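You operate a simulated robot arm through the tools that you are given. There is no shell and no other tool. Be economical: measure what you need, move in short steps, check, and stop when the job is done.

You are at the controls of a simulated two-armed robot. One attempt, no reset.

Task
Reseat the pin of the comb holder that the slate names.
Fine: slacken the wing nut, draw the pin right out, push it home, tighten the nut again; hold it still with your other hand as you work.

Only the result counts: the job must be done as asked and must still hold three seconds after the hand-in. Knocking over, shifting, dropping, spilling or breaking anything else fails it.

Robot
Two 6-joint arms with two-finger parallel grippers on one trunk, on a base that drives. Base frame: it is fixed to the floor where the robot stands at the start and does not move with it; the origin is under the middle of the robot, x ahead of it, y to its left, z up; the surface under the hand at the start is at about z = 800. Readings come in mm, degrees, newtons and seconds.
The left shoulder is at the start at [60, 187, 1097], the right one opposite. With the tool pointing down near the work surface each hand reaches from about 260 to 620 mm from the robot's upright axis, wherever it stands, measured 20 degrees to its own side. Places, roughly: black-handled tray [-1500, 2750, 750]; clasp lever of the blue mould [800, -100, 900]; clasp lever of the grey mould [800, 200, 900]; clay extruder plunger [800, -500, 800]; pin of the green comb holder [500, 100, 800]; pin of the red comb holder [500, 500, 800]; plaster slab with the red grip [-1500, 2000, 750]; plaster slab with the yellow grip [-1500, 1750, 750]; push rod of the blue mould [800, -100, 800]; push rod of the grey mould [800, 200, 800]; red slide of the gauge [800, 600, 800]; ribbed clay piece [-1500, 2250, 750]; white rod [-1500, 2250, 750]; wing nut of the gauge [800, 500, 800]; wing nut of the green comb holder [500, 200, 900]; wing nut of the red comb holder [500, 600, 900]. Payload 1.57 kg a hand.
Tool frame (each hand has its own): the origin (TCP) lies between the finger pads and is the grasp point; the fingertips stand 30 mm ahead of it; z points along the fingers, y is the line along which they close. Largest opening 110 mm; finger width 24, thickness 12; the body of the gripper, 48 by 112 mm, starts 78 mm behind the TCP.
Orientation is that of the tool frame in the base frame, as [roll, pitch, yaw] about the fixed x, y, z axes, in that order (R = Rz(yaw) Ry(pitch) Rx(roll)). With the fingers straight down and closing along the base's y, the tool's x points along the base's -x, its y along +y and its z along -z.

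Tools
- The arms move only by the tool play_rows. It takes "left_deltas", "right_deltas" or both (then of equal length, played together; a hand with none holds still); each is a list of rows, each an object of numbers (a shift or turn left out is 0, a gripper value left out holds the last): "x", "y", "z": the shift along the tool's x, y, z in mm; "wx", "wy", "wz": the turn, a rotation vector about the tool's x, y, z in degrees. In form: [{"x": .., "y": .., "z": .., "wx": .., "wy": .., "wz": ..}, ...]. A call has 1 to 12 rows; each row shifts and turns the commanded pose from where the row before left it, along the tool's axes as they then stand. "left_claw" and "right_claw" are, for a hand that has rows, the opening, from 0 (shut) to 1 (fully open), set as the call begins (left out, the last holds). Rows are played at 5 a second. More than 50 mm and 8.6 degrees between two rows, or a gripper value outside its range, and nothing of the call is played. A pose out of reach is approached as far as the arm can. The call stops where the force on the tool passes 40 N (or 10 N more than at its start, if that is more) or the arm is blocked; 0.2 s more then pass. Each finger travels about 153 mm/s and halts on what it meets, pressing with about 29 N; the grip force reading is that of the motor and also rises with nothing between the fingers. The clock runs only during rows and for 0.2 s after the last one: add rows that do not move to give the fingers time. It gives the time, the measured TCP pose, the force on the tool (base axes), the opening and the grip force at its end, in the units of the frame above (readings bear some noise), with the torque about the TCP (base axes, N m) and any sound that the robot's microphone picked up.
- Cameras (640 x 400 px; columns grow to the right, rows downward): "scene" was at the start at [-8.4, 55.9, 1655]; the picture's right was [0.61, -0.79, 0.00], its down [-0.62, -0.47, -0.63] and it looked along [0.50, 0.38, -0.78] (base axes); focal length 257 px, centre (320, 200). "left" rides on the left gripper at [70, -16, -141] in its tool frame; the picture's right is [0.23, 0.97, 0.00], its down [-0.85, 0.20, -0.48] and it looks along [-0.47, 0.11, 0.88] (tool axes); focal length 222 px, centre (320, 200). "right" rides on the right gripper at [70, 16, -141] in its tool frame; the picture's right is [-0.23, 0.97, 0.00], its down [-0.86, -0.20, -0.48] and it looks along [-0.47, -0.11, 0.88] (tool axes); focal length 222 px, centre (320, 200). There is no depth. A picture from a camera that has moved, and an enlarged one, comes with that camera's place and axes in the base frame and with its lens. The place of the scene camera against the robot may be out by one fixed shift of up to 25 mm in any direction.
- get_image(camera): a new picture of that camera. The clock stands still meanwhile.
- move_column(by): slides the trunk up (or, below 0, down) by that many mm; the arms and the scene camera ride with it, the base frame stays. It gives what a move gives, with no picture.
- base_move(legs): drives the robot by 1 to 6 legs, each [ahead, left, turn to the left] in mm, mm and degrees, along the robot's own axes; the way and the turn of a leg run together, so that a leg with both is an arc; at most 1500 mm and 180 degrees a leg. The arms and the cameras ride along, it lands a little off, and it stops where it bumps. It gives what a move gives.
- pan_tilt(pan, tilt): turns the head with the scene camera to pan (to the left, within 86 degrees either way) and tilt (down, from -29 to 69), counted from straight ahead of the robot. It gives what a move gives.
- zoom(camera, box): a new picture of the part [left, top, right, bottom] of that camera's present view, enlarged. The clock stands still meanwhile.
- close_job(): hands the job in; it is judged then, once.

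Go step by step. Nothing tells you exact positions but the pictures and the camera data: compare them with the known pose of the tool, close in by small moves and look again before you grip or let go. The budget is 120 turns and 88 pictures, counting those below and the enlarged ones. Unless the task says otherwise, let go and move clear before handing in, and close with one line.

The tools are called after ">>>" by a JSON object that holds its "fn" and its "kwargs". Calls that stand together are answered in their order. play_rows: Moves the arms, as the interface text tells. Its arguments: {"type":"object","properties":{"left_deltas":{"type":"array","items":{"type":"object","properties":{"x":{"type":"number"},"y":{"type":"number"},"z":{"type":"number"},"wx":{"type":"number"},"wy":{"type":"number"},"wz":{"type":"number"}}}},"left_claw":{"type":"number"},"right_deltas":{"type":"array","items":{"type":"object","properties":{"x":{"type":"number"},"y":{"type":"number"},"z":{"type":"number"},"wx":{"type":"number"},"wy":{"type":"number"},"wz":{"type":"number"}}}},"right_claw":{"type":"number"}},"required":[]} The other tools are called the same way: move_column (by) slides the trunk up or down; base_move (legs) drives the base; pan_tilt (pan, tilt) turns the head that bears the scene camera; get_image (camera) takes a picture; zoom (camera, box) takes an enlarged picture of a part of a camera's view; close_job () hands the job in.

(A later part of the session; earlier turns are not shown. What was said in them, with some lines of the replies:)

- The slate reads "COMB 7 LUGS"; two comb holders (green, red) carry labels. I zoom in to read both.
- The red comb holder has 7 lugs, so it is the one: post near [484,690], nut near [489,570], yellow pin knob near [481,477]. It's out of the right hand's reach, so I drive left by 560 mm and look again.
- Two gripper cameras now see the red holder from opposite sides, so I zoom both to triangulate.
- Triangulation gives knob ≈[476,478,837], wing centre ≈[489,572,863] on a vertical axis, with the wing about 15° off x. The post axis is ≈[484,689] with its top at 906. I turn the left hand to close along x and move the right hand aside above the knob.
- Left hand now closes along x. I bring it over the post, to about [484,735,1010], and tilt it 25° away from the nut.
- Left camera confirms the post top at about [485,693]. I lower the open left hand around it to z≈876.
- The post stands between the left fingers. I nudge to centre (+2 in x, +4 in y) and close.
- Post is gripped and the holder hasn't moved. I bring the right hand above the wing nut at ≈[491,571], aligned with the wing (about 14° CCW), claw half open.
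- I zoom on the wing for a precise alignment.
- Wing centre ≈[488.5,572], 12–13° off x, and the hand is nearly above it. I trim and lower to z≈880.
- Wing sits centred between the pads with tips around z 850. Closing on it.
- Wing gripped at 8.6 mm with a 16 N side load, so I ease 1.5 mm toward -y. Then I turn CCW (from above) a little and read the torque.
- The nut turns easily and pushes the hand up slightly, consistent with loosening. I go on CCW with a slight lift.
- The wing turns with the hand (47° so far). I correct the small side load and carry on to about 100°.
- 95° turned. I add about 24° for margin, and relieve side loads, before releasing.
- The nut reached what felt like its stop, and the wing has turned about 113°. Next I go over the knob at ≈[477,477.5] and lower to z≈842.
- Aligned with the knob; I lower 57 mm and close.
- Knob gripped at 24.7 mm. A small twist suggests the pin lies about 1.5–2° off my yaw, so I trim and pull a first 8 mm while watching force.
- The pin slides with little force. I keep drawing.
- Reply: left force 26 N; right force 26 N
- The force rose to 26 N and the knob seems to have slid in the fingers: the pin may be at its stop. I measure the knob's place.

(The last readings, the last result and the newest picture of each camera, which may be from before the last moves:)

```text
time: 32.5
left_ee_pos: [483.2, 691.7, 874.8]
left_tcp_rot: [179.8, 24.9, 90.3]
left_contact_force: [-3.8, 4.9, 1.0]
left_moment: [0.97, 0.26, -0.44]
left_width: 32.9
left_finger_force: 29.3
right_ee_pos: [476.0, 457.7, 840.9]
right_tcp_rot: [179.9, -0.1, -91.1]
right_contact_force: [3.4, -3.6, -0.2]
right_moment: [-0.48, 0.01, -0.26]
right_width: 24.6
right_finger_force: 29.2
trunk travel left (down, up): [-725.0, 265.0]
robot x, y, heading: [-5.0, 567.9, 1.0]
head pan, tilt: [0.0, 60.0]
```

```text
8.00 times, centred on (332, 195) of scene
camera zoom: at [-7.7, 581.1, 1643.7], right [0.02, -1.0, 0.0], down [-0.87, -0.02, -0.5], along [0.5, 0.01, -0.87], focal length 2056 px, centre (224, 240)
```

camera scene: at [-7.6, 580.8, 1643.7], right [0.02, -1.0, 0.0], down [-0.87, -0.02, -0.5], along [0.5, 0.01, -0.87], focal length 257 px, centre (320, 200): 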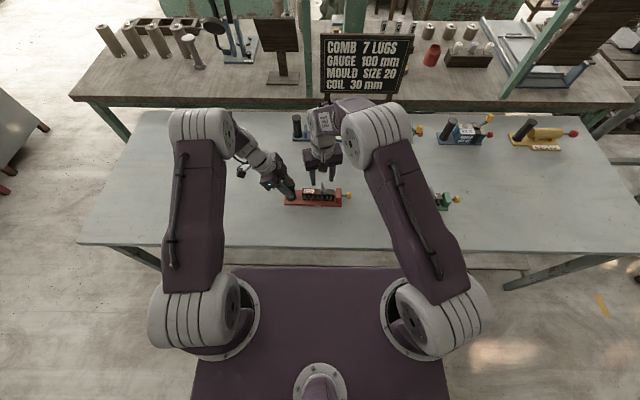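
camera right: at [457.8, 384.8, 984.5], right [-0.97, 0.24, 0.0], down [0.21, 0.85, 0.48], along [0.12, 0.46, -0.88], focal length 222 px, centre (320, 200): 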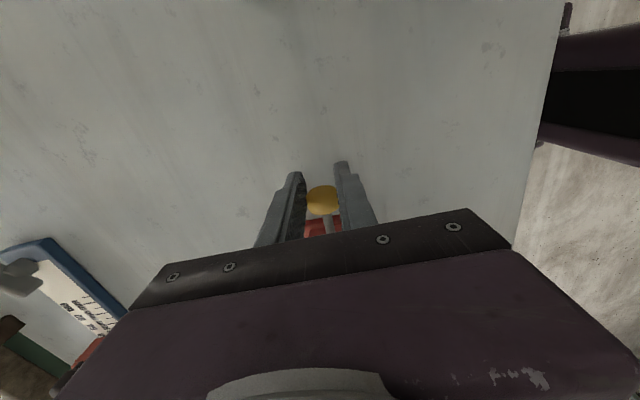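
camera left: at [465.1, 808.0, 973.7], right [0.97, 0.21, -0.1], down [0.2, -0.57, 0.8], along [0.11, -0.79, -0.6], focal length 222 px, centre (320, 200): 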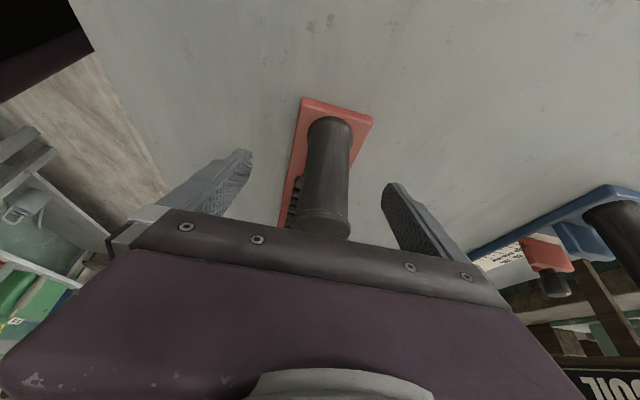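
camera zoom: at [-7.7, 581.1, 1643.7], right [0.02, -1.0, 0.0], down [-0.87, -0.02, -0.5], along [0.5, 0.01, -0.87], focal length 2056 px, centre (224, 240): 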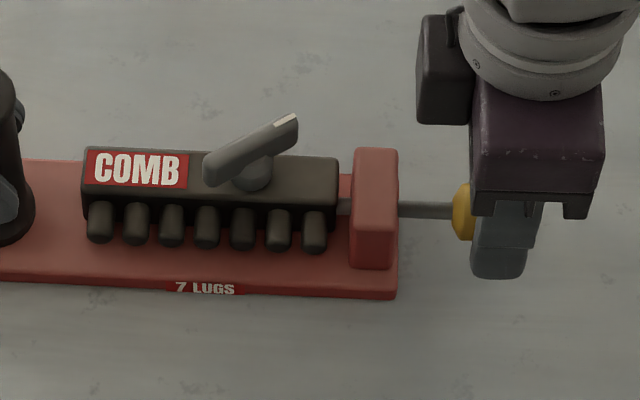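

The pin has come out ~10–15 mm and the hand slid on the knob. I re-centre the grip on the knob (≈y 467.5) and pull again slowly to see whether it is a hard stop.

>>> {"fn": "play_rows", "kwargs": {"right_deltas": [{}, {}], "right_claw": 0.4}}

>>> {"fn": "play_rows", "kwargs": {"right_deltas": [{"x": -4.5}, {"x": -4.5}, {}]}}

>>> {"fn": "play_rows", "kwargs": {"right_deltas": [{}, {}, {}], "right_claw": 0}}

>>> {"fn": "play_rows", "kwargs": {"right_deltas": [{"x": 1.5}, {"x": 1.5}, {}]}}

>>> {"fn": "play_rows", "kwargs": {"right_deltas": [{"x": 1.5}, {"x": 1.5}, {}]}}

>>> {"fn": "play_rows", "kwargs": {"right_deltas": [{"x": 1.5}, {"x": 1.5}, {}]}}

```text
time: 33.1
left_ee_pos: [484.1, 690.6, 875.2]
left_tcp_rot: [179.9, 25.0, 90.3]
left_contact_force: [1.8, 0.9, 0.4]
left_moment: [0.55, -0.14, -0.02]
left_width: 33.1
left_finger_force: 29.1
right_ee_pos: [476.3, 457.3, 842.3]
right_tcp_rot: [180.0, 0.0, -91.2]
right_contact_force: [0.7, 0.8, -0.5]
right_moment: [-0.02, -0.01, 0.01]
right_width: 43.9
right_finger_force: 0.1
trunk travel left (down, up): [-725.0, 265.0]
robot x, y, heading: [-3.2, 568.3, 1.0]
head pan, tilt: [0.0, 60.0]
```

```text
time: 33.9
left_ee_pos: [483.4, 690.4, 874.9]
left_tcp_rot: [-180.0, 25.1, 90.4]
left_contact_force: [1.5, 0.5, 0.6]
left_moment: [0.54, -0.1, -0.06]
left_width: 33.1
left_finger_force: 28.7
right_ee_pos: [476.4, 465.9, 842.4]
right_tcp_rot: [-179.9, 0.1, -91.0]
right_contact_force: [-0.2, -0.4, 0.4]
right_moment: [0.01, -0.01, 0.0]
right_width: 44.0
right_finger_force: 0.1
trunk travel left (down, up): [-725.0, 265.0]
robot x, y, heading: [-3.9, 569.6, 1.2]
head pan, tilt: [0.0, 60.0]
```

```text
time: 34.7
left_ee_pos: [483.3, 690.6, 875.0]
left_tcp_rot: [180.0, 25.0, 90.4]
left_contact_force: [1.2, 0.6, 1.5]
left_moment: [0.12, -0.1, 0.04]
left_width: 33.0
left_finger_force: 29.5
right_ee_pos: [475.5, 466.2, 842.6]
right_tcp_rot: [-180.0, 0.0, -91.0]
right_contact_force: [1.0, 0.3, -0.5]
right_moment: [-0.01, -0.04, -0.2]
right_width: 24.5
right_finger_force: 28.7
trunk travel left (down, up): [-725.0, 265.0]
robot x, y, heading: [-3.5, 574.2, 1.0]
head pan, tilt: [0.0, 60.0]
```

```text
time: 35.5
left_ee_pos: [484.9, 690.3, 874.5]
left_tcp_rot: [179.9, 25.0, 90.2]
left_contact_force: [-1.4, -2.6, 6.7]
left_moment: [-1.03, -0.01, -0.21]
left_width: 33.1
left_finger_force: 29.0
right_ee_pos: [475.7, 463.2, 842.9]
right_tcp_rot: [180.0, 0.1, -91.1]
right_contact_force: [1.9, 2.4, -5.0]
right_moment: [-0.71, 0.02, -0.22]
right_width: 24.7
right_finger_force: 28.7
trunk travel left (down, up): [-725.0, 265.0]
robot x, y, heading: [-4.9, 570.3, 1.0]
head pan, tilt: [0.0, 60.0]
```

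```text
time: 36.3
left_ee_pos: [482.4, 688.9, 874.6]
left_tcp_rot: [-179.9, 25.1, 90.3]
left_contact_force: [0.8, -24.9, 2.9]
left_moment: [-0.48, -0.22, -0.14]
left_width: 33.1
left_finger_force: 29.2
right_ee_pos: [476.4, 462.5, 843.8]
right_tcp_rot: [-179.9, 0.0, -91.1]
right_contact_force: [1.5, 24.9, -0.3]
right_moment: [0.18, 0.02, -0.11]
right_width: 24.8
right_finger_force: 28.8
trunk travel left (down, up): [-725.0, 265.0]
robot x, y, heading: [-8.3, 575.1, 1.1]
head pan, tilt: [0.0, 60.0]
```

```text
time: 37.1
left_ee_pos: [482.9, 688.6, 874.0]
left_tcp_rot: [-179.9, 25.0, 90.3]
left_contact_force: [-2.3, -28.2, 0.6]
left_moment: [-0.19, -0.09, -0.24]
left_width: 33.0
left_finger_force: 28.6
right_ee_pos: [475.0, 457.5, 843.7]
right_tcp_rot: [-180.0, 0.1, -91.1]
right_contact_force: [2.6, 25.5, 1.9]
right_moment: [0.31, -0.04, -0.16]
right_width: 24.7
right_finger_force: 29.4
trunk travel left (down, up): [-725.0, 265.0]
robot x, y, heading: [-5.3, 568.7, 1.3]
head pan, tilt: [0.0, 60.0]
```

It's a hard stop, ~15 mm out at the same place both times, so the pin is fully drawn. Now I push it home until resistance.

>>> {"fn": "play_rows", "kwargs": {"right_deltas": [{"x": -3}, {"x": -3}, {"x": -3}, {"x": -3}, {}]}}

>>> {"fn": "play_rows", "kwargs": {"right_deltas": [{"x": -1.5}, {"x": -1.5}, {}]}}

>>> {"fn": "play_rows", "kwargs": {"right_deltas": [{"x": -1.5}, {"x": -1.5}, {}]}}

```text
time: 38.3
left_ee_pos: [483.5, 691.1, 874.3]
left_tcp_rot: [179.9, 25.0, 90.4]
left_contact_force: [0.6, 5.4, 0.4]
left_moment: [0.93, 0.06, -0.06]
left_width: 33.3
left_finger_force: 29.2
right_ee_pos: [476.4, 469.5, 843.5]
right_tcp_rot: [-180.0, 0.1, -91.1]
right_contact_force: [0.5, -2.7, 0.1]
right_moment: [-0.02, 0.11, 0.02]
right_width: 24.5
right_finger_force: 29.5
trunk travel left (down, up): [-725.0, 265.0]
robot x, y, heading: [-4.8, 569.7, 1.1]
head pan, tilt: [0.0, 60.0]
```

```text
time: 39.1
left_ee_pos: [483.2, 689.7, 874.1]
left_tcp_rot: [179.9, 25.0, 90.4]
left_contact_force: [0.6, 2.3, 0.5]
left_moment: [0.76, -0.28, 0.05]
left_width: 32.9
left_finger_force: 29.2
right_ee_pos: [476.9, 473.6, 841.5]
right_tcp_rot: [-179.9, 0.1, -91.1]
right_contact_force: [1.0, -1.7, 5.2]
right_moment: [0.15, -0.02, -0.07]
right_width: 24.5
right_finger_force: 28.7
trunk travel left (down, up): [-725.0, 265.0]
robot x, y, heading: [-1.0, 572.6, 1.0]
head pan, tilt: [0.0, 60.0]
```

```text
time: 39.9
left_ee_pos: [483.8, 689.0, 874.2]
left_tcp_rot: [-179.9, 25.2, 90.4]
left_contact_force: [-4.0, 1.4, 5.6]
left_moment: [-0.96, 0.14, -0.39]
left_width: 33.1
left_finger_force: 29.0
right_ee_pos: [476.1, 475.1, 842.0]
right_tcp_rot: [179.8, 0.0, -91.0]
right_contact_force: [3.6, -2.1, -6.1]
right_moment: [-0.87, 0.01, -0.23]
right_width: 24.9
right_finger_force: 28.8
trunk travel left (down, up): [-725.0, 265.0]
robot x, y, heading: [-4.0, 570.6, 1.0]
head pan, tilt: [0.0, 60.0]
```

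Still sliding freely, already about at the starting place; I push on slowly.

>>> {"fn": "play_rows", "kwargs": {"right_deltas": [{"x": -1.5}, {"x": -1.5}, {}]}}

>>> {"fn": "play_rows", "kwargs": {"right_deltas": [{"x": -1.5}, {"x": -1.5}, {}]}}

>>> {"fn": "zoom", "kwargs": {"camera": "right", "box": [240, 140, 400, 240]}}

>>> {"fn": "zoom", "kwargs": {"camera": "scene", "box": [292, 170, 372, 220]}}

```text
time: 40.7
left_ee_pos: [482.7, 690.3, 874.6]
left_tcp_rot: [-180.0, 25.0, 90.4]
left_contact_force: [-0.5, -0.3, 2.8]
left_moment: [0.22, 0.13, -0.17]
left_width: 33.2
left_finger_force: 29.0
right_ee_pos: [476.5, 478.8, 842.6]
right_tcp_rot: [-180.0, 0.0, -90.9]
right_contact_force: [1.2, 0.0, 0.1]
right_moment: [-0.01, -0.02, -0.17]
right_width: 24.9
right_finger_force: 29.3
trunk travel left (down, up): [-725.0, 265.0]
robot x, y, heading: [-4.8, 571.6, 1.6]
head pan, tilt: [0.0, 60.0]
```

```text
time: 41.5
left_ee_pos: [483.4, 690.5, 874.2]
left_tcp_rot: [180.0, 25.0, 90.4]
left_contact_force: [0.9, 1.1, 3.7]
left_moment: [-0.45, 0.04, 0.16]
left_width: 32.9
left_finger_force: 29.4
right_ee_pos: [477.1, 480.8, 843.5]
right_tcp_rot: [180.0, 0.0, -91.0]
right_contact_force: [-0.1, -2.3, -2.3]
right_moment: [-0.55, 0.07, -0.08]
right_width: 24.6
right_finger_force: 29.0
trunk travel left (down, up): [-725.0, 265.0]
robot x, y, heading: [-5.3, 570.8, 1.1]
head pan, tilt: [0.0, 60.0]
```

```text
4.00 times, centred on (320, 190) of right
camera zoom: at [460.5, 413.0, 984.4], right [-0.97, 0.24, 0.0], down [0.22, 0.85, 0.48], along [0.12, 0.46, -0.88], focal length 888 px, centre (320, 240)
```

zoom: 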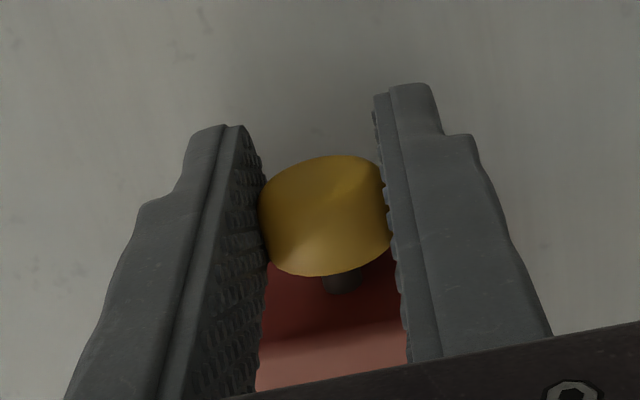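

```text
8.00 times, centred on (332, 195) of scene
camera zoom: at [-7.0, 580.8, 1643.7], right [0.02, -1.0, 0.0], down [-0.87, -0.02, -0.5], along [0.5, 0.01, -0.87], focal length 2056 px, centre (224, 240)
```

zoom: 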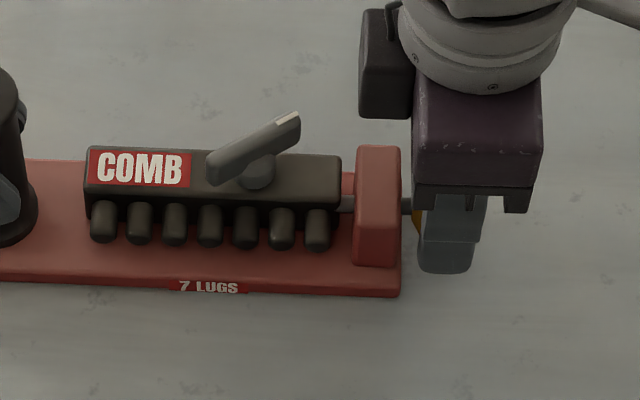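

The pin goes in beyond its starting place (gap knob–block now ~6 mm versus 18), so home is deeper. I go on to the stop.

>>> {"fn": "play_rows", "kwargs": {"right_deltas": [{"x": -1.5}, {"x": -1}, {}]}}

>>> {"fn": "play_rows", "kwargs": {"right_deltas": [{"x": -1}, {"x": -1}, {}]}}

>>> {"fn": "play_rows", "kwargs": {"right_deltas": [{"x": -1}, {"x": -1}, {}]}}

```text
time: 42.3
left_ee_pos: [483.0, 690.4, 874.0]
left_tcp_rot: [179.9, 24.9, 90.3]
left_contact_force: [-1.9, 23.5, 7.5]
left_moment: [-0.14, 0.27, -0.36]
left_width: 33.1
left_finger_force: 28.8
right_ee_pos: [477.2, 481.5, 842.9]
right_tcp_rot: [179.9, 0.0, -91.1]
right_contact_force: [1.2, -23.8, -3.6]
right_moment: [-0.29, -0.02, -0.25]
right_width: 24.9
right_finger_force: 29.1
trunk travel left (down, up): [-725.0, 265.0]
robot x, y, heading: [-4.4, 570.1, 1.2]
head pan, tilt: [0.0, 60.0]
```

```text
time: 43.1
left_ee_pos: [482.9, 690.4, 873.6]
left_tcp_rot: [179.8, 25.0, 90.3]
left_contact_force: [-0.7, 25.8, 3.1]
left_moment: [0.44, 0.04, -0.23]
left_width: 33.3
left_finger_force: 29.0
right_ee_pos: [476.9, 486.7, 842.5]
right_tcp_rot: [179.9, 0.0, -91.0]
right_contact_force: [1.3, -25.6, 0.9]
right_moment: [-0.22, -0.03, -0.21]
right_width: 24.7
right_finger_force: 28.3
trunk travel left (down, up): [-725.0, 265.0]
robot x, y, heading: [-4.8, 570.0, 0.9]
head pan, tilt: [0.0, 60.0]
```

```text
time: 43.9
left_ee_pos: [483.2, 690.4, 875.0]
left_tcp_rot: [-180.0, 25.1, 90.4]
left_contact_force: [-1.7, 25.3, 1.3]
left_moment: [0.35, -0.02, -0.26]
left_width: 33.1
left_finger_force: 29.3
right_ee_pos: [476.0, 488.1, 842.7]
right_tcp_rot: [179.9, 0.0, -91.1]
right_contact_force: [3.8, -25.4, 0.3]
right_moment: [-0.27, -0.05, -0.32]
right_width: 24.7
right_finger_force: 29.0
trunk travel left (down, up): [-725.0, 265.0]
robot x, y, heading: [-5.4, 573.0, 0.9]
head pan, tilt: [0.0, 60.0]
```

Home stop reached (25 N, hand began to slip). I open the fingers, look, and lift clear.

>>> {"fn": "play_rows", "kwargs": {"right_deltas": [{}, {}, {}], "right_claw": 0.45}}

>>> {"fn": "play_rows", "kwargs": {"right_deltas": [{"z": -30}, {"z": -40}, {"z": -40}, {}]}}

>>> {"fn": "zoom", "kwargs": {"camera": "right", "box": [200, 100, 440, 250]}}

>>> {"fn": "zoom", "kwargs": {"camera": "scene", "box": [272, 160, 352, 210]}}

```text
time: 44.7
left_ee_pos: [482.3, 689.9, 875.6]
left_tcp_rot: [180.0, 25.1, 90.3]
left_contact_force: [-0.8, -1.4, 2.3]
left_moment: [-1.0, -0.05, -0.12]
left_width: 33.0
left_finger_force: 29.5
right_ee_pos: [475.0, 487.5, 842.7]
right_tcp_rot: [179.9, 0.0, -91.1]
right_contact_force: [0.2, 0.3, 0.2]
right_moment: [-0.02, 0.0, 0.0]
right_width: 49.4
right_finger_force: 0.1
trunk travel left (down, up): [-725.0, 265.0]
robot x, y, heading: [-5.5, 569.9, 1.3]
head pan, tilt: [0.0, 60.0]
```

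```text
time: 45.7
left_ee_pos: [483.4, 690.5, 874.6]
left_tcp_rot: [179.9, 25.0, 90.3]
left_contact_force: [-0.3, -1.0, 0.6]
left_moment: [-0.59, 0.12, -0.12]
left_width: 33.0
left_finger_force: 28.9
right_ee_pos: [475.7, 489.9, 950.8]
right_tcp_rot: [179.9, 0.0, -91.1]
right_contact_force: [-0.3, 0.0, 0.0]
right_moment: [0.0, -0.02, 0.02]
right_width: 49.2
right_finger_force: 0.1
trunk travel left (down, up): [-725.0, 265.0]
robot x, y, heading: [-5.1, 570.6, 0.7]
head pan, tilt: [0.0, 60.0]
```

```text
2.67 times, centred on (320, 175) of right
camera zoom: at [458.3, 421.1, 1092.3], right [-0.97, 0.24, 0.0], down [0.22, 0.85, 0.48], along [0.12, 0.46, -0.88], focal length 592 px, centre (320, 267)
```

zoom: 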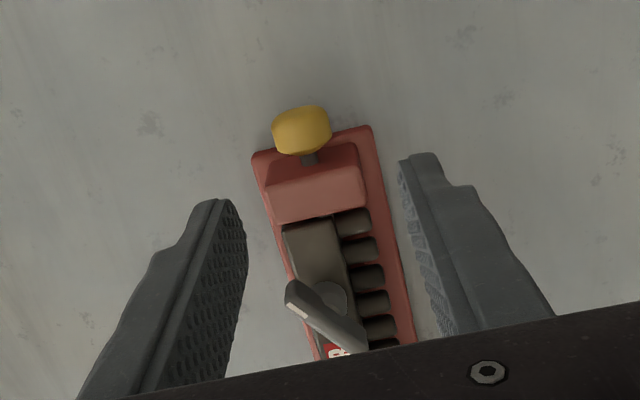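

```text
8.00 times, centred on (312, 185) of scene
camera zoom: at [-7.4, 581.0, 1643.7], right [0.02, -1.0, 0.0], down [-0.87, -0.02, -0.5], along [0.5, 0.01, -0.87], focal length 2056 px, centre (384, 320)
```

zoom: 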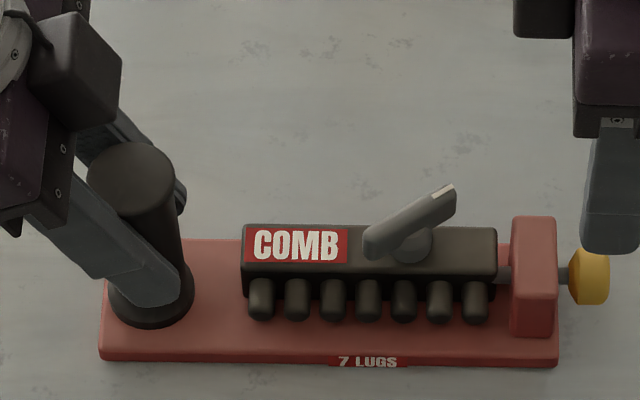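

Pin is home (knob ~5.5 mm from the block). Back over the wing nut, aligned with its present direction (≈ -52° yaw).

>>> {"fn": "play_rows", "kwargs": {"right_deltas": [{"x": -27, "y": -4.3, "wz": 0}, {"x": -27, "y": -4.3}, {"x": -26, "y": -4.3}, {"wz": -8}, {"wz": -8}, {"wz": -8}, {"wz": -8}, {"wz": -7}, {"z": 20}, {}]}}

>>> {"fn": "zoom", "kwargs": {"camera": "right", "box": [200, 100, 440, 250]}}

```text
time: 47.9
left_ee_pos: [483.5, 690.5, 873.7]
left_tcp_rot: [-179.9, 25.1, 90.5]
left_contact_force: [0.0, 1.1, 0.1]
left_moment: [-0.07, 0.11, -0.09]
left_width: 33.0
left_finger_force: 28.6
right_ee_pos: [491.8, 568.4, 933.9]
right_tcp_rot: [180.0, 0.0, -52.0]
right_contact_force: [0.3, 0.1, 0.4]
right_moment: [0.01, 0.02, 0.01]
right_width: 49.4
right_finger_force: 0.1
trunk travel left (down, up): [-725.0, 265.0]
robot x, y, heading: [-6.1, 569.2, 1.3]
head pan, tilt: [0.0, 60.0]
```

```text
2.67 times, centred on (320, 175) of right
camera zoom: at [521.9, 505.1, 1074.3], right [-0.91, -0.42, 0.0], down [-0.37, 0.8, 0.48], along [-0.2, 0.43, -0.88], focal length 592 px, centre (320, 267)
```

zoom: 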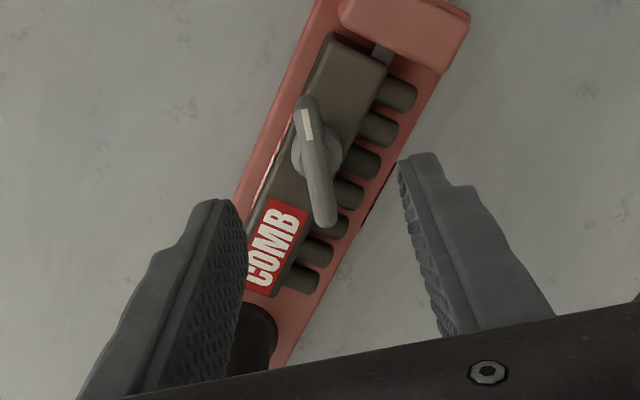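

Almost the same relative view as at the first grip. I trim 1 mm and 2°, lower to 880 and close.

>>> {"fn": "play_rows", "kwargs": {"right_deltas": [{"y": -1, "wz": 2}, {"z": 20}, {"z": 20}, {"z": 14}, {}]}}

>>> {"fn": "zoom", "kwargs": {"camera": "right", "box": [200, 100, 440, 250]}}

>>> {"fn": "play_rows", "kwargs": {"right_deltas": [{}, {}, {}, {}], "right_claw": 0}}

```text
time: 49.1
left_ee_pos: [483.3, 689.4, 875.1]
left_tcp_rot: [180.0, 25.0, 90.4]
left_contact_force: [-0.3, 0.7, -0.1]
left_moment: [-0.04, 0.05, -0.07]
left_width: 33.0
left_finger_force: 29.2
right_ee_pos: [493.9, 568.1, 879.3]
right_tcp_rot: [-179.9, 0.0, -54.1]
right_contact_force: [0.5, -0.5, -0.6]
right_moment: [0.0, -0.02, 0.02]
right_width: 49.3
right_finger_force: 0.1
trunk travel left (down, up): [-725.0, 265.0]
robot x, y, heading: [-5.9, 572.4, 1.2]
head pan, tilt: [0.0, 60.0]
```

```text
2.67 times, centred on (320, 175) of right
camera zoom: at [521.0, 503.7, 1020.3], right [-0.92, -0.39, 0.0], down [-0.34, 0.81, 0.48], along [-0.19, 0.44, -0.88], focal length 592 px, centre (320, 267)
```

zoom: 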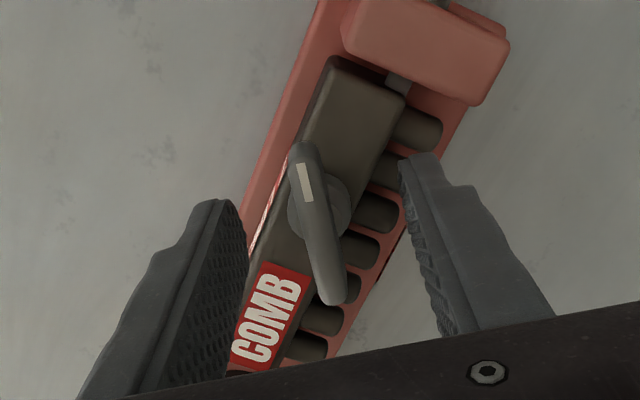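

```text
time: 50.1
left_ee_pos: [483.0, 690.2, 874.1]
left_tcp_rot: [-179.9, 24.9, 90.4]
left_contact_force: [-4.6, -2.7, 1.9]
left_moment: [-0.22, 0.01, -0.02]
left_width: 33.0
left_finger_force: 28.9
right_ee_pos: [493.6, 568.2, 878.5]
right_tcp_rot: [180.0, 0.0, -54.1]
right_contact_force: [4.0, 3.5, -1.4]
right_moment: [0.0, -0.08, -0.49]
right_width: 8.5
right_finger_force: 26.9
trunk travel left (down, up): [-725.0, 265.0]
robot x, y, heading: [-3.2, 571.6, 1.1]
head pan, tilt: [0.0, 60.0]
```

Gripped at 8.5 mm with low side load. Now tighten: turn CW, first ~40°.

>>> {"fn": "play_rows", "kwargs": {"right_deltas": [{"wz": 6}, {"wz": 6}, {"wz": 6}, {"wz": 6}, {}]}}

```text
time: 51.3
left_ee_pos: [483.2, 690.3, 873.7]
left_tcp_rot: [-180.0, 25.1, 90.3]
left_contact_force: [-4.4, -0.6, 2.9]
left_moment: [-0.09, 0.04, -0.48]
left_width: 32.9
left_finger_force: 28.9
right_ee_pos: [492.9, 568.6, 879.0]
right_tcp_rot: [180.0, 0.0, -78.2]
right_contact_force: [3.5, 2.0, -0.7]
right_moment: [-0.13, -0.09, -0.01]
right_width: 8.6
right_finger_force: 27.4
trunk travel left (down, up): [-725.0, 265.0]
robot x, y, heading: [-8.5, 570.8, 1.2]
head pan, tilt: [0.0, 60.0]
```

Turning smoothly with low forces; I continue another 56°.

>>> {"fn": "play_rows", "kwargs": {"right_deltas": [{"wz": 7}, {"wz": 7}, {"wz": 7}, {"wz": 7}, {}]}}

>>> {"fn": "play_rows", "kwargs": {"right_deltas": [{"wz": 7}, {"wz": 7}, {"wz": 7}, {"wz": 7}, {}]}}

>>> {"fn": "get_image", "kwargs": {"camera": "right"}}

```text
time: 52.5
left_ee_pos: [483.1, 690.1, 874.3]
left_tcp_rot: [179.9, 25.0, 90.3]
left_contact_force: [-3.3, 4.1, 2.4]
left_moment: [-0.29, 0.13, -0.36]
left_width: 33.1
left_finger_force: 29.1
right_ee_pos: [491.5, 567.5, 879.0]
right_tcp_rot: [-180.0, -0.1, -106.2]
right_contact_force: [2.6, -4.4, -0.9]
right_moment: [0.1, -0.16, 0.0]
right_width: 8.8
right_finger_force: 27.7
trunk travel left (down, up): [-725.0, 265.0]
robot x, y, heading: [-7.8, 575.3, 0.8]
head pan, tilt: [0.0, 60.0]
```

```text
time: 53.7
left_ee_pos: [483.2, 690.2, 874.3]
left_tcp_rot: [180.0, 24.9, 90.4]
left_contact_force: [4.4, -0.8, -0.7]
left_moment: [0.34, 0.04, 0.4]
left_width: 33.1
left_finger_force: 28.4
right_ee_pos: [491.8, 568.3, 878.9]
right_tcp_rot: [180.0, 0.0, -134.2]
right_contact_force: [-5.7, 1.5, 4.5]
right_moment: [-0.03, 0.21, 0.04]
right_width: 8.5
right_finger_force: 27.5
trunk travel left (down, up): [-725.0, 265.0]
robot x, y, heading: [-4.7, 571.4, 1.0]
head pan, tilt: [0.0, 60.0]
```

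```text
46 pictures are left
camera right: at [432.2, 531.4, 1020.5], right [-0.54, 0.84, 0.0], down [0.74, 0.47, 0.48], along [0.4, 0.26, -0.88], focal length 222 px, centre (320, 200)
```

right: 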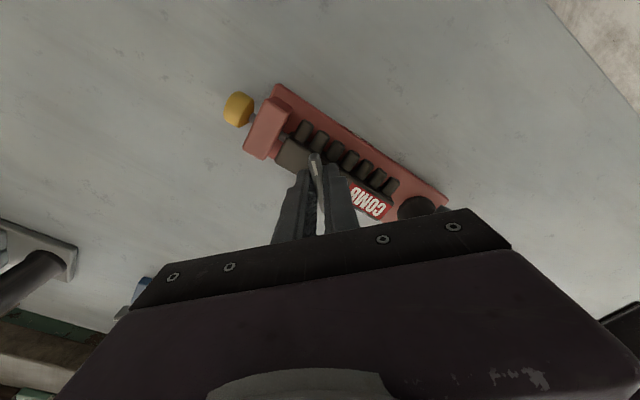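

Wing follows; 33° remain to its original angle. I go on, watching for tightening torque.

>>> {"fn": "play_rows", "kwargs": {"right_deltas": [{"wz": 7}, {"wz": 7}, {"wz": 7}, {"wz": 7}, {"wz": 4}, {}]}}

>>> {"fn": "play_rows", "kwargs": {"right_deltas": [{"wz": 4}, {"wz": 4}, {}]}}

>>> {"fn": "play_rows", "kwargs": {"right_deltas": [{"wz": 4}, {"wz": 4}, {}]}}

```text
time: 55.1
left_ee_pos: [483.9, 689.4, 874.1]
left_tcp_rot: [-180.0, 25.1, 90.3]
left_contact_force: [4.0, -13.6, 0.1]
left_moment: [-0.31, -0.09, -0.3]
left_width: 33.1
left_finger_force: 28.9
right_ee_pos: [491.6, 568.8, 879.6]
right_tcp_rot: [180.0, 0.0, -166.1]
right_contact_force: [-2.9, 13.4, 0.6]
right_moment: [0.22, 0.07, 0.63]
right_width: 8.7
right_finger_force: 27.6
trunk travel left (down, up): [-725.0, 265.0]
robot x, y, heading: [-4.9, 568.8, 1.1]
head pan, tilt: [0.0, 60.0]
```

```text
time: 55.9
left_ee_pos: [483.8, 690.7, 874.2]
left_tcp_rot: [-180.0, 24.9, 90.4]
left_contact_force: [5.4, -15.8, 1.1]
left_moment: [-0.57, -0.05, -0.13]
left_width: 33.1
left_finger_force: 29.1
right_ee_pos: [491.8, 569.0, 878.8]
right_tcp_rot: [180.0, -0.1, -174.1]
right_contact_force: [-5.8, 15.2, -1.5]
right_moment: [0.3, 0.05, 0.76]
right_width: 12.3
right_finger_force: 29.0
trunk travel left (down, up): [-725.0, 265.0]
robot x, y, heading: [-6.9, 573.5, 1.1]
head pan, tilt: [0.0, 60.0]
```

```text
time: 56.7
left_ee_pos: [482.9, 690.8, 874.9]
left_tcp_rot: [179.9, 25.0, 90.4]
left_contact_force: [11.6, -12.2, 0.0]
left_moment: [-0.32, -0.11, 0.26]
left_width: 33.2
left_finger_force: 28.7
right_ee_pos: [490.8, 568.0, 878.4]
right_tcp_rot: [179.9, -0.1, 177.9]
right_contact_force: [-11.9, 11.5, 4.7]
right_moment: [0.14, 0.54, 1.01]
right_width: 15.7
right_finger_force: 29.3
trunk travel left (down, up): [-725.0, 265.0]
robot x, y, heading: [-2.8, 570.0, 1.1]
head pan, tilt: [0.0, 60.0]
```

The nut stops firmly at its original angle (torque ~1 N m, pads slipping). I release, lift clear and inspect.

>>> {"fn": "play_rows", "kwargs": {"right_deltas": [{}, {}, {}], "right_claw": 0.6}}

>>> {"fn": "play_rows", "kwargs": {"right_deltas": [{"z": -20}, {"z": -35}, {"z": -35}, {}]}}

>>> {"fn": "zoom", "kwargs": {"camera": "right", "box": [200, 60, 440, 210]}}

>>> {"fn": "zoom", "kwargs": {"camera": "scene", "box": [272, 160, 352, 210]}}

```text
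time: 57.5
left_ee_pos: [482.2, 691.6, 874.9]
left_tcp_rot: [-180.0, 25.0, 90.3]
left_contact_force: [-0.9, 2.4, 1.4]
left_moment: [0.63, 0.17, 0.01]
left_width: 32.9
left_finger_force: 28.6
right_ee_pos: [490.1, 569.0, 879.1]
right_tcp_rot: [179.9, -0.1, 177.9]
right_contact_force: [-0.6, -0.5, -0.4]
right_moment: [0.01, -0.01, 0.01]
right_width: 65.9
right_finger_force: 0.0
trunk travel left (down, up): [-725.0, 265.0]
robot x, y, heading: [-1.7, 570.9, 0.8]
head pan, tilt: [0.0, 60.0]
```

```text
time: 58.5
left_ee_pos: [482.2, 690.9, 874.5]
left_tcp_rot: [180.0, 25.0, 90.3]
left_contact_force: [-1.3, -0.2, 0.4]
left_moment: [0.47, 0.04, -0.01]
left_width: 33.0
left_finger_force: 29.4
right_ee_pos: [491.9, 565.5, 967.8]
right_tcp_rot: [-180.0, 0.1, 177.9]
right_contact_force: [-0.4, -0.1, 0.6]
right_moment: [0.01, 0.0, 0.03]
right_width: 65.7
right_finger_force: 0.0
trunk travel left (down, up): [-725.0, 265.0]
robot x, y, heading: [-4.7, 567.1, 1.0]
head pan, tilt: [0.0, 60.0]
```

```text
2.67 times, centred on (320, 135) of right
camera zoom: at [423.6, 586.4, 1110.0], right [0.26, 0.96, 0.0], down [0.85, -0.23, 0.48], along [0.46, -0.13, -0.88], focal length 592 px, centre (320, 373)
```

zoom: 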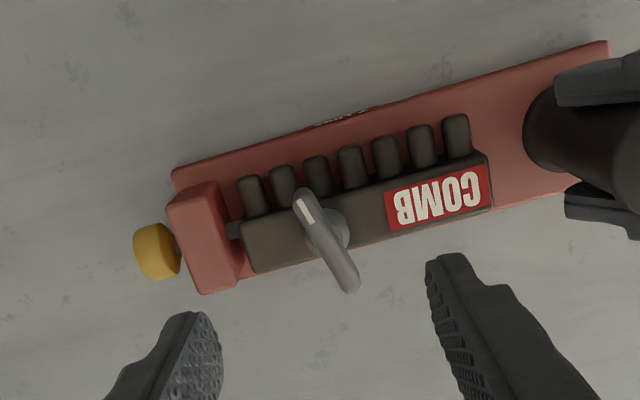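

```text
8.00 times, centred on (312, 185) of scene
camera zoom: at [-7.3, 580.7, 1643.7], right [0.02, -1.0, 0.0], down [-0.87, -0.02, -0.5], along [0.5, 0.01, -0.87], focal length 2056 px, centre (384, 320)
```

zoom: 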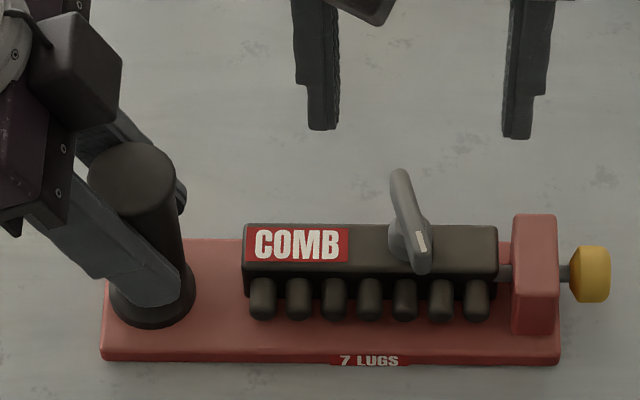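

Nut is back at its starting angle and tight, pin home. Now I release the post and withdraw the left hand along its own axis, lifting the right too.

>>> {"fn": "play_rows", "kwargs": {"left_deltas": [{}, {}, {}, {}], "left_claw": 0.8, "right_deltas": [{"z": -30}, {"z": -30}, {"z": -30}, {}]}}

>>> {"fn": "play_rows", "kwargs": {"left_deltas": [{"z": -20}, {"z": -35}, {"z": -40}, {"z": -40}, {"z": -40}, {}]}}

>>> {"fn": "get_image", "kwargs": {"camera": "scene"}}

>>> {"fn": "zoom", "kwargs": {"camera": "scene", "box": [272, 160, 352, 210]}}

```text
time: 59.5
left_ee_pos: [483.7, 689.8, 874.2]
left_tcp_rot: [-180.0, 25.0, 90.4]
left_contact_force: [-0.2, -0.4, -0.1]
left_moment: [0.06, 0.05, 0.02]
left_width: 88.1
left_finger_force: 0.1
right_ee_pos: [491.6, 568.7, 1058.4]
right_tcp_rot: [-180.0, 0.0, 177.9]
right_contact_force: [0.0, -0.1, 0.0]
right_moment: [-0.03, -0.02, 0.02]
right_width: 66.3
right_finger_force: 0.0
trunk travel left (down, up): [-725.0, 265.0]
robot x, y, heading: [-4.8, 573.3, 1.0]
head pan, tilt: [0.0, 60.0]
```

```text
time: 60.9
left_ee_pos: [485.8, 762.7, 1033.6]
left_tcp_rot: [180.0, 25.0, 90.4]
left_contact_force: [-0.1, -0.3, 0.4]
left_moment: [0.02, 0.02, 0.01]
left_width: 88.1
left_finger_force: 0.1
right_ee_pos: [492.3, 568.8, 1058.0]
right_tcp_rot: [179.9, 0.0, 178.0]
right_contact_force: [-0.9, 0.1, 0.0]
right_moment: [0.0, 0.02, -0.02]
right_width: 66.0
right_finger_force: 0.0
trunk travel left (down, up): [-725.0, 265.0]
robot x, y, heading: [-3.8, 570.5, 1.0]
head pan, tilt: [0.0, 60.0]
```

```text
43 pictures are left
camera scene: at [-7.0, 580.6, 1643.7], right [0.02, -1.0, 0.0], down [-0.87, -0.02, -0.5], along [0.5, 0.01, -0.87], focal length 257 px, centre (320, 200)
```

scene: 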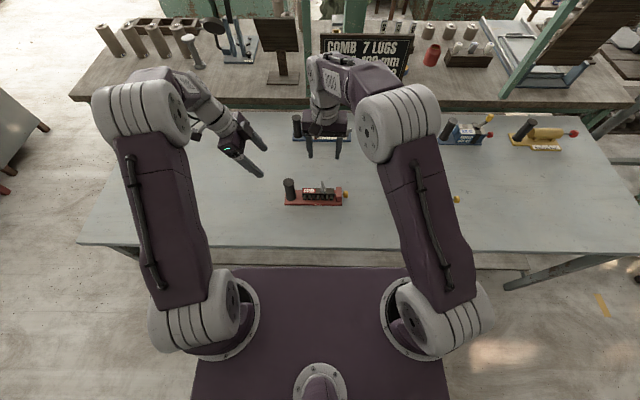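

```text
8.00 times, centred on (312, 185) of scene
camera zoom: at [-7.0, 580.6, 1643.7], right [0.02, -1.0, 0.0], down [-0.87, -0.02, -0.5], along [0.5, 0.01, -0.87], focal length 2056 px, centre (384, 320)
```

zoom: 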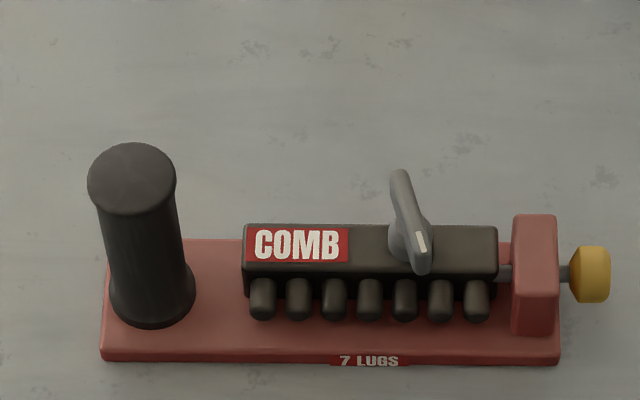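

The holder stands in place with the pin home and the nut tight, and both hands are clear, so I hand in.

>>> {"fn": "close_job", "kwargs": {}}

```text
The job is handed in.
```

I reseated the pin of the red 7-lug comb holder: nut slackened, pin drawn out to its stop and pushed home, and nut tightened again, with the left hand holding the post (pulling the pin slid the holder about 2 mm).
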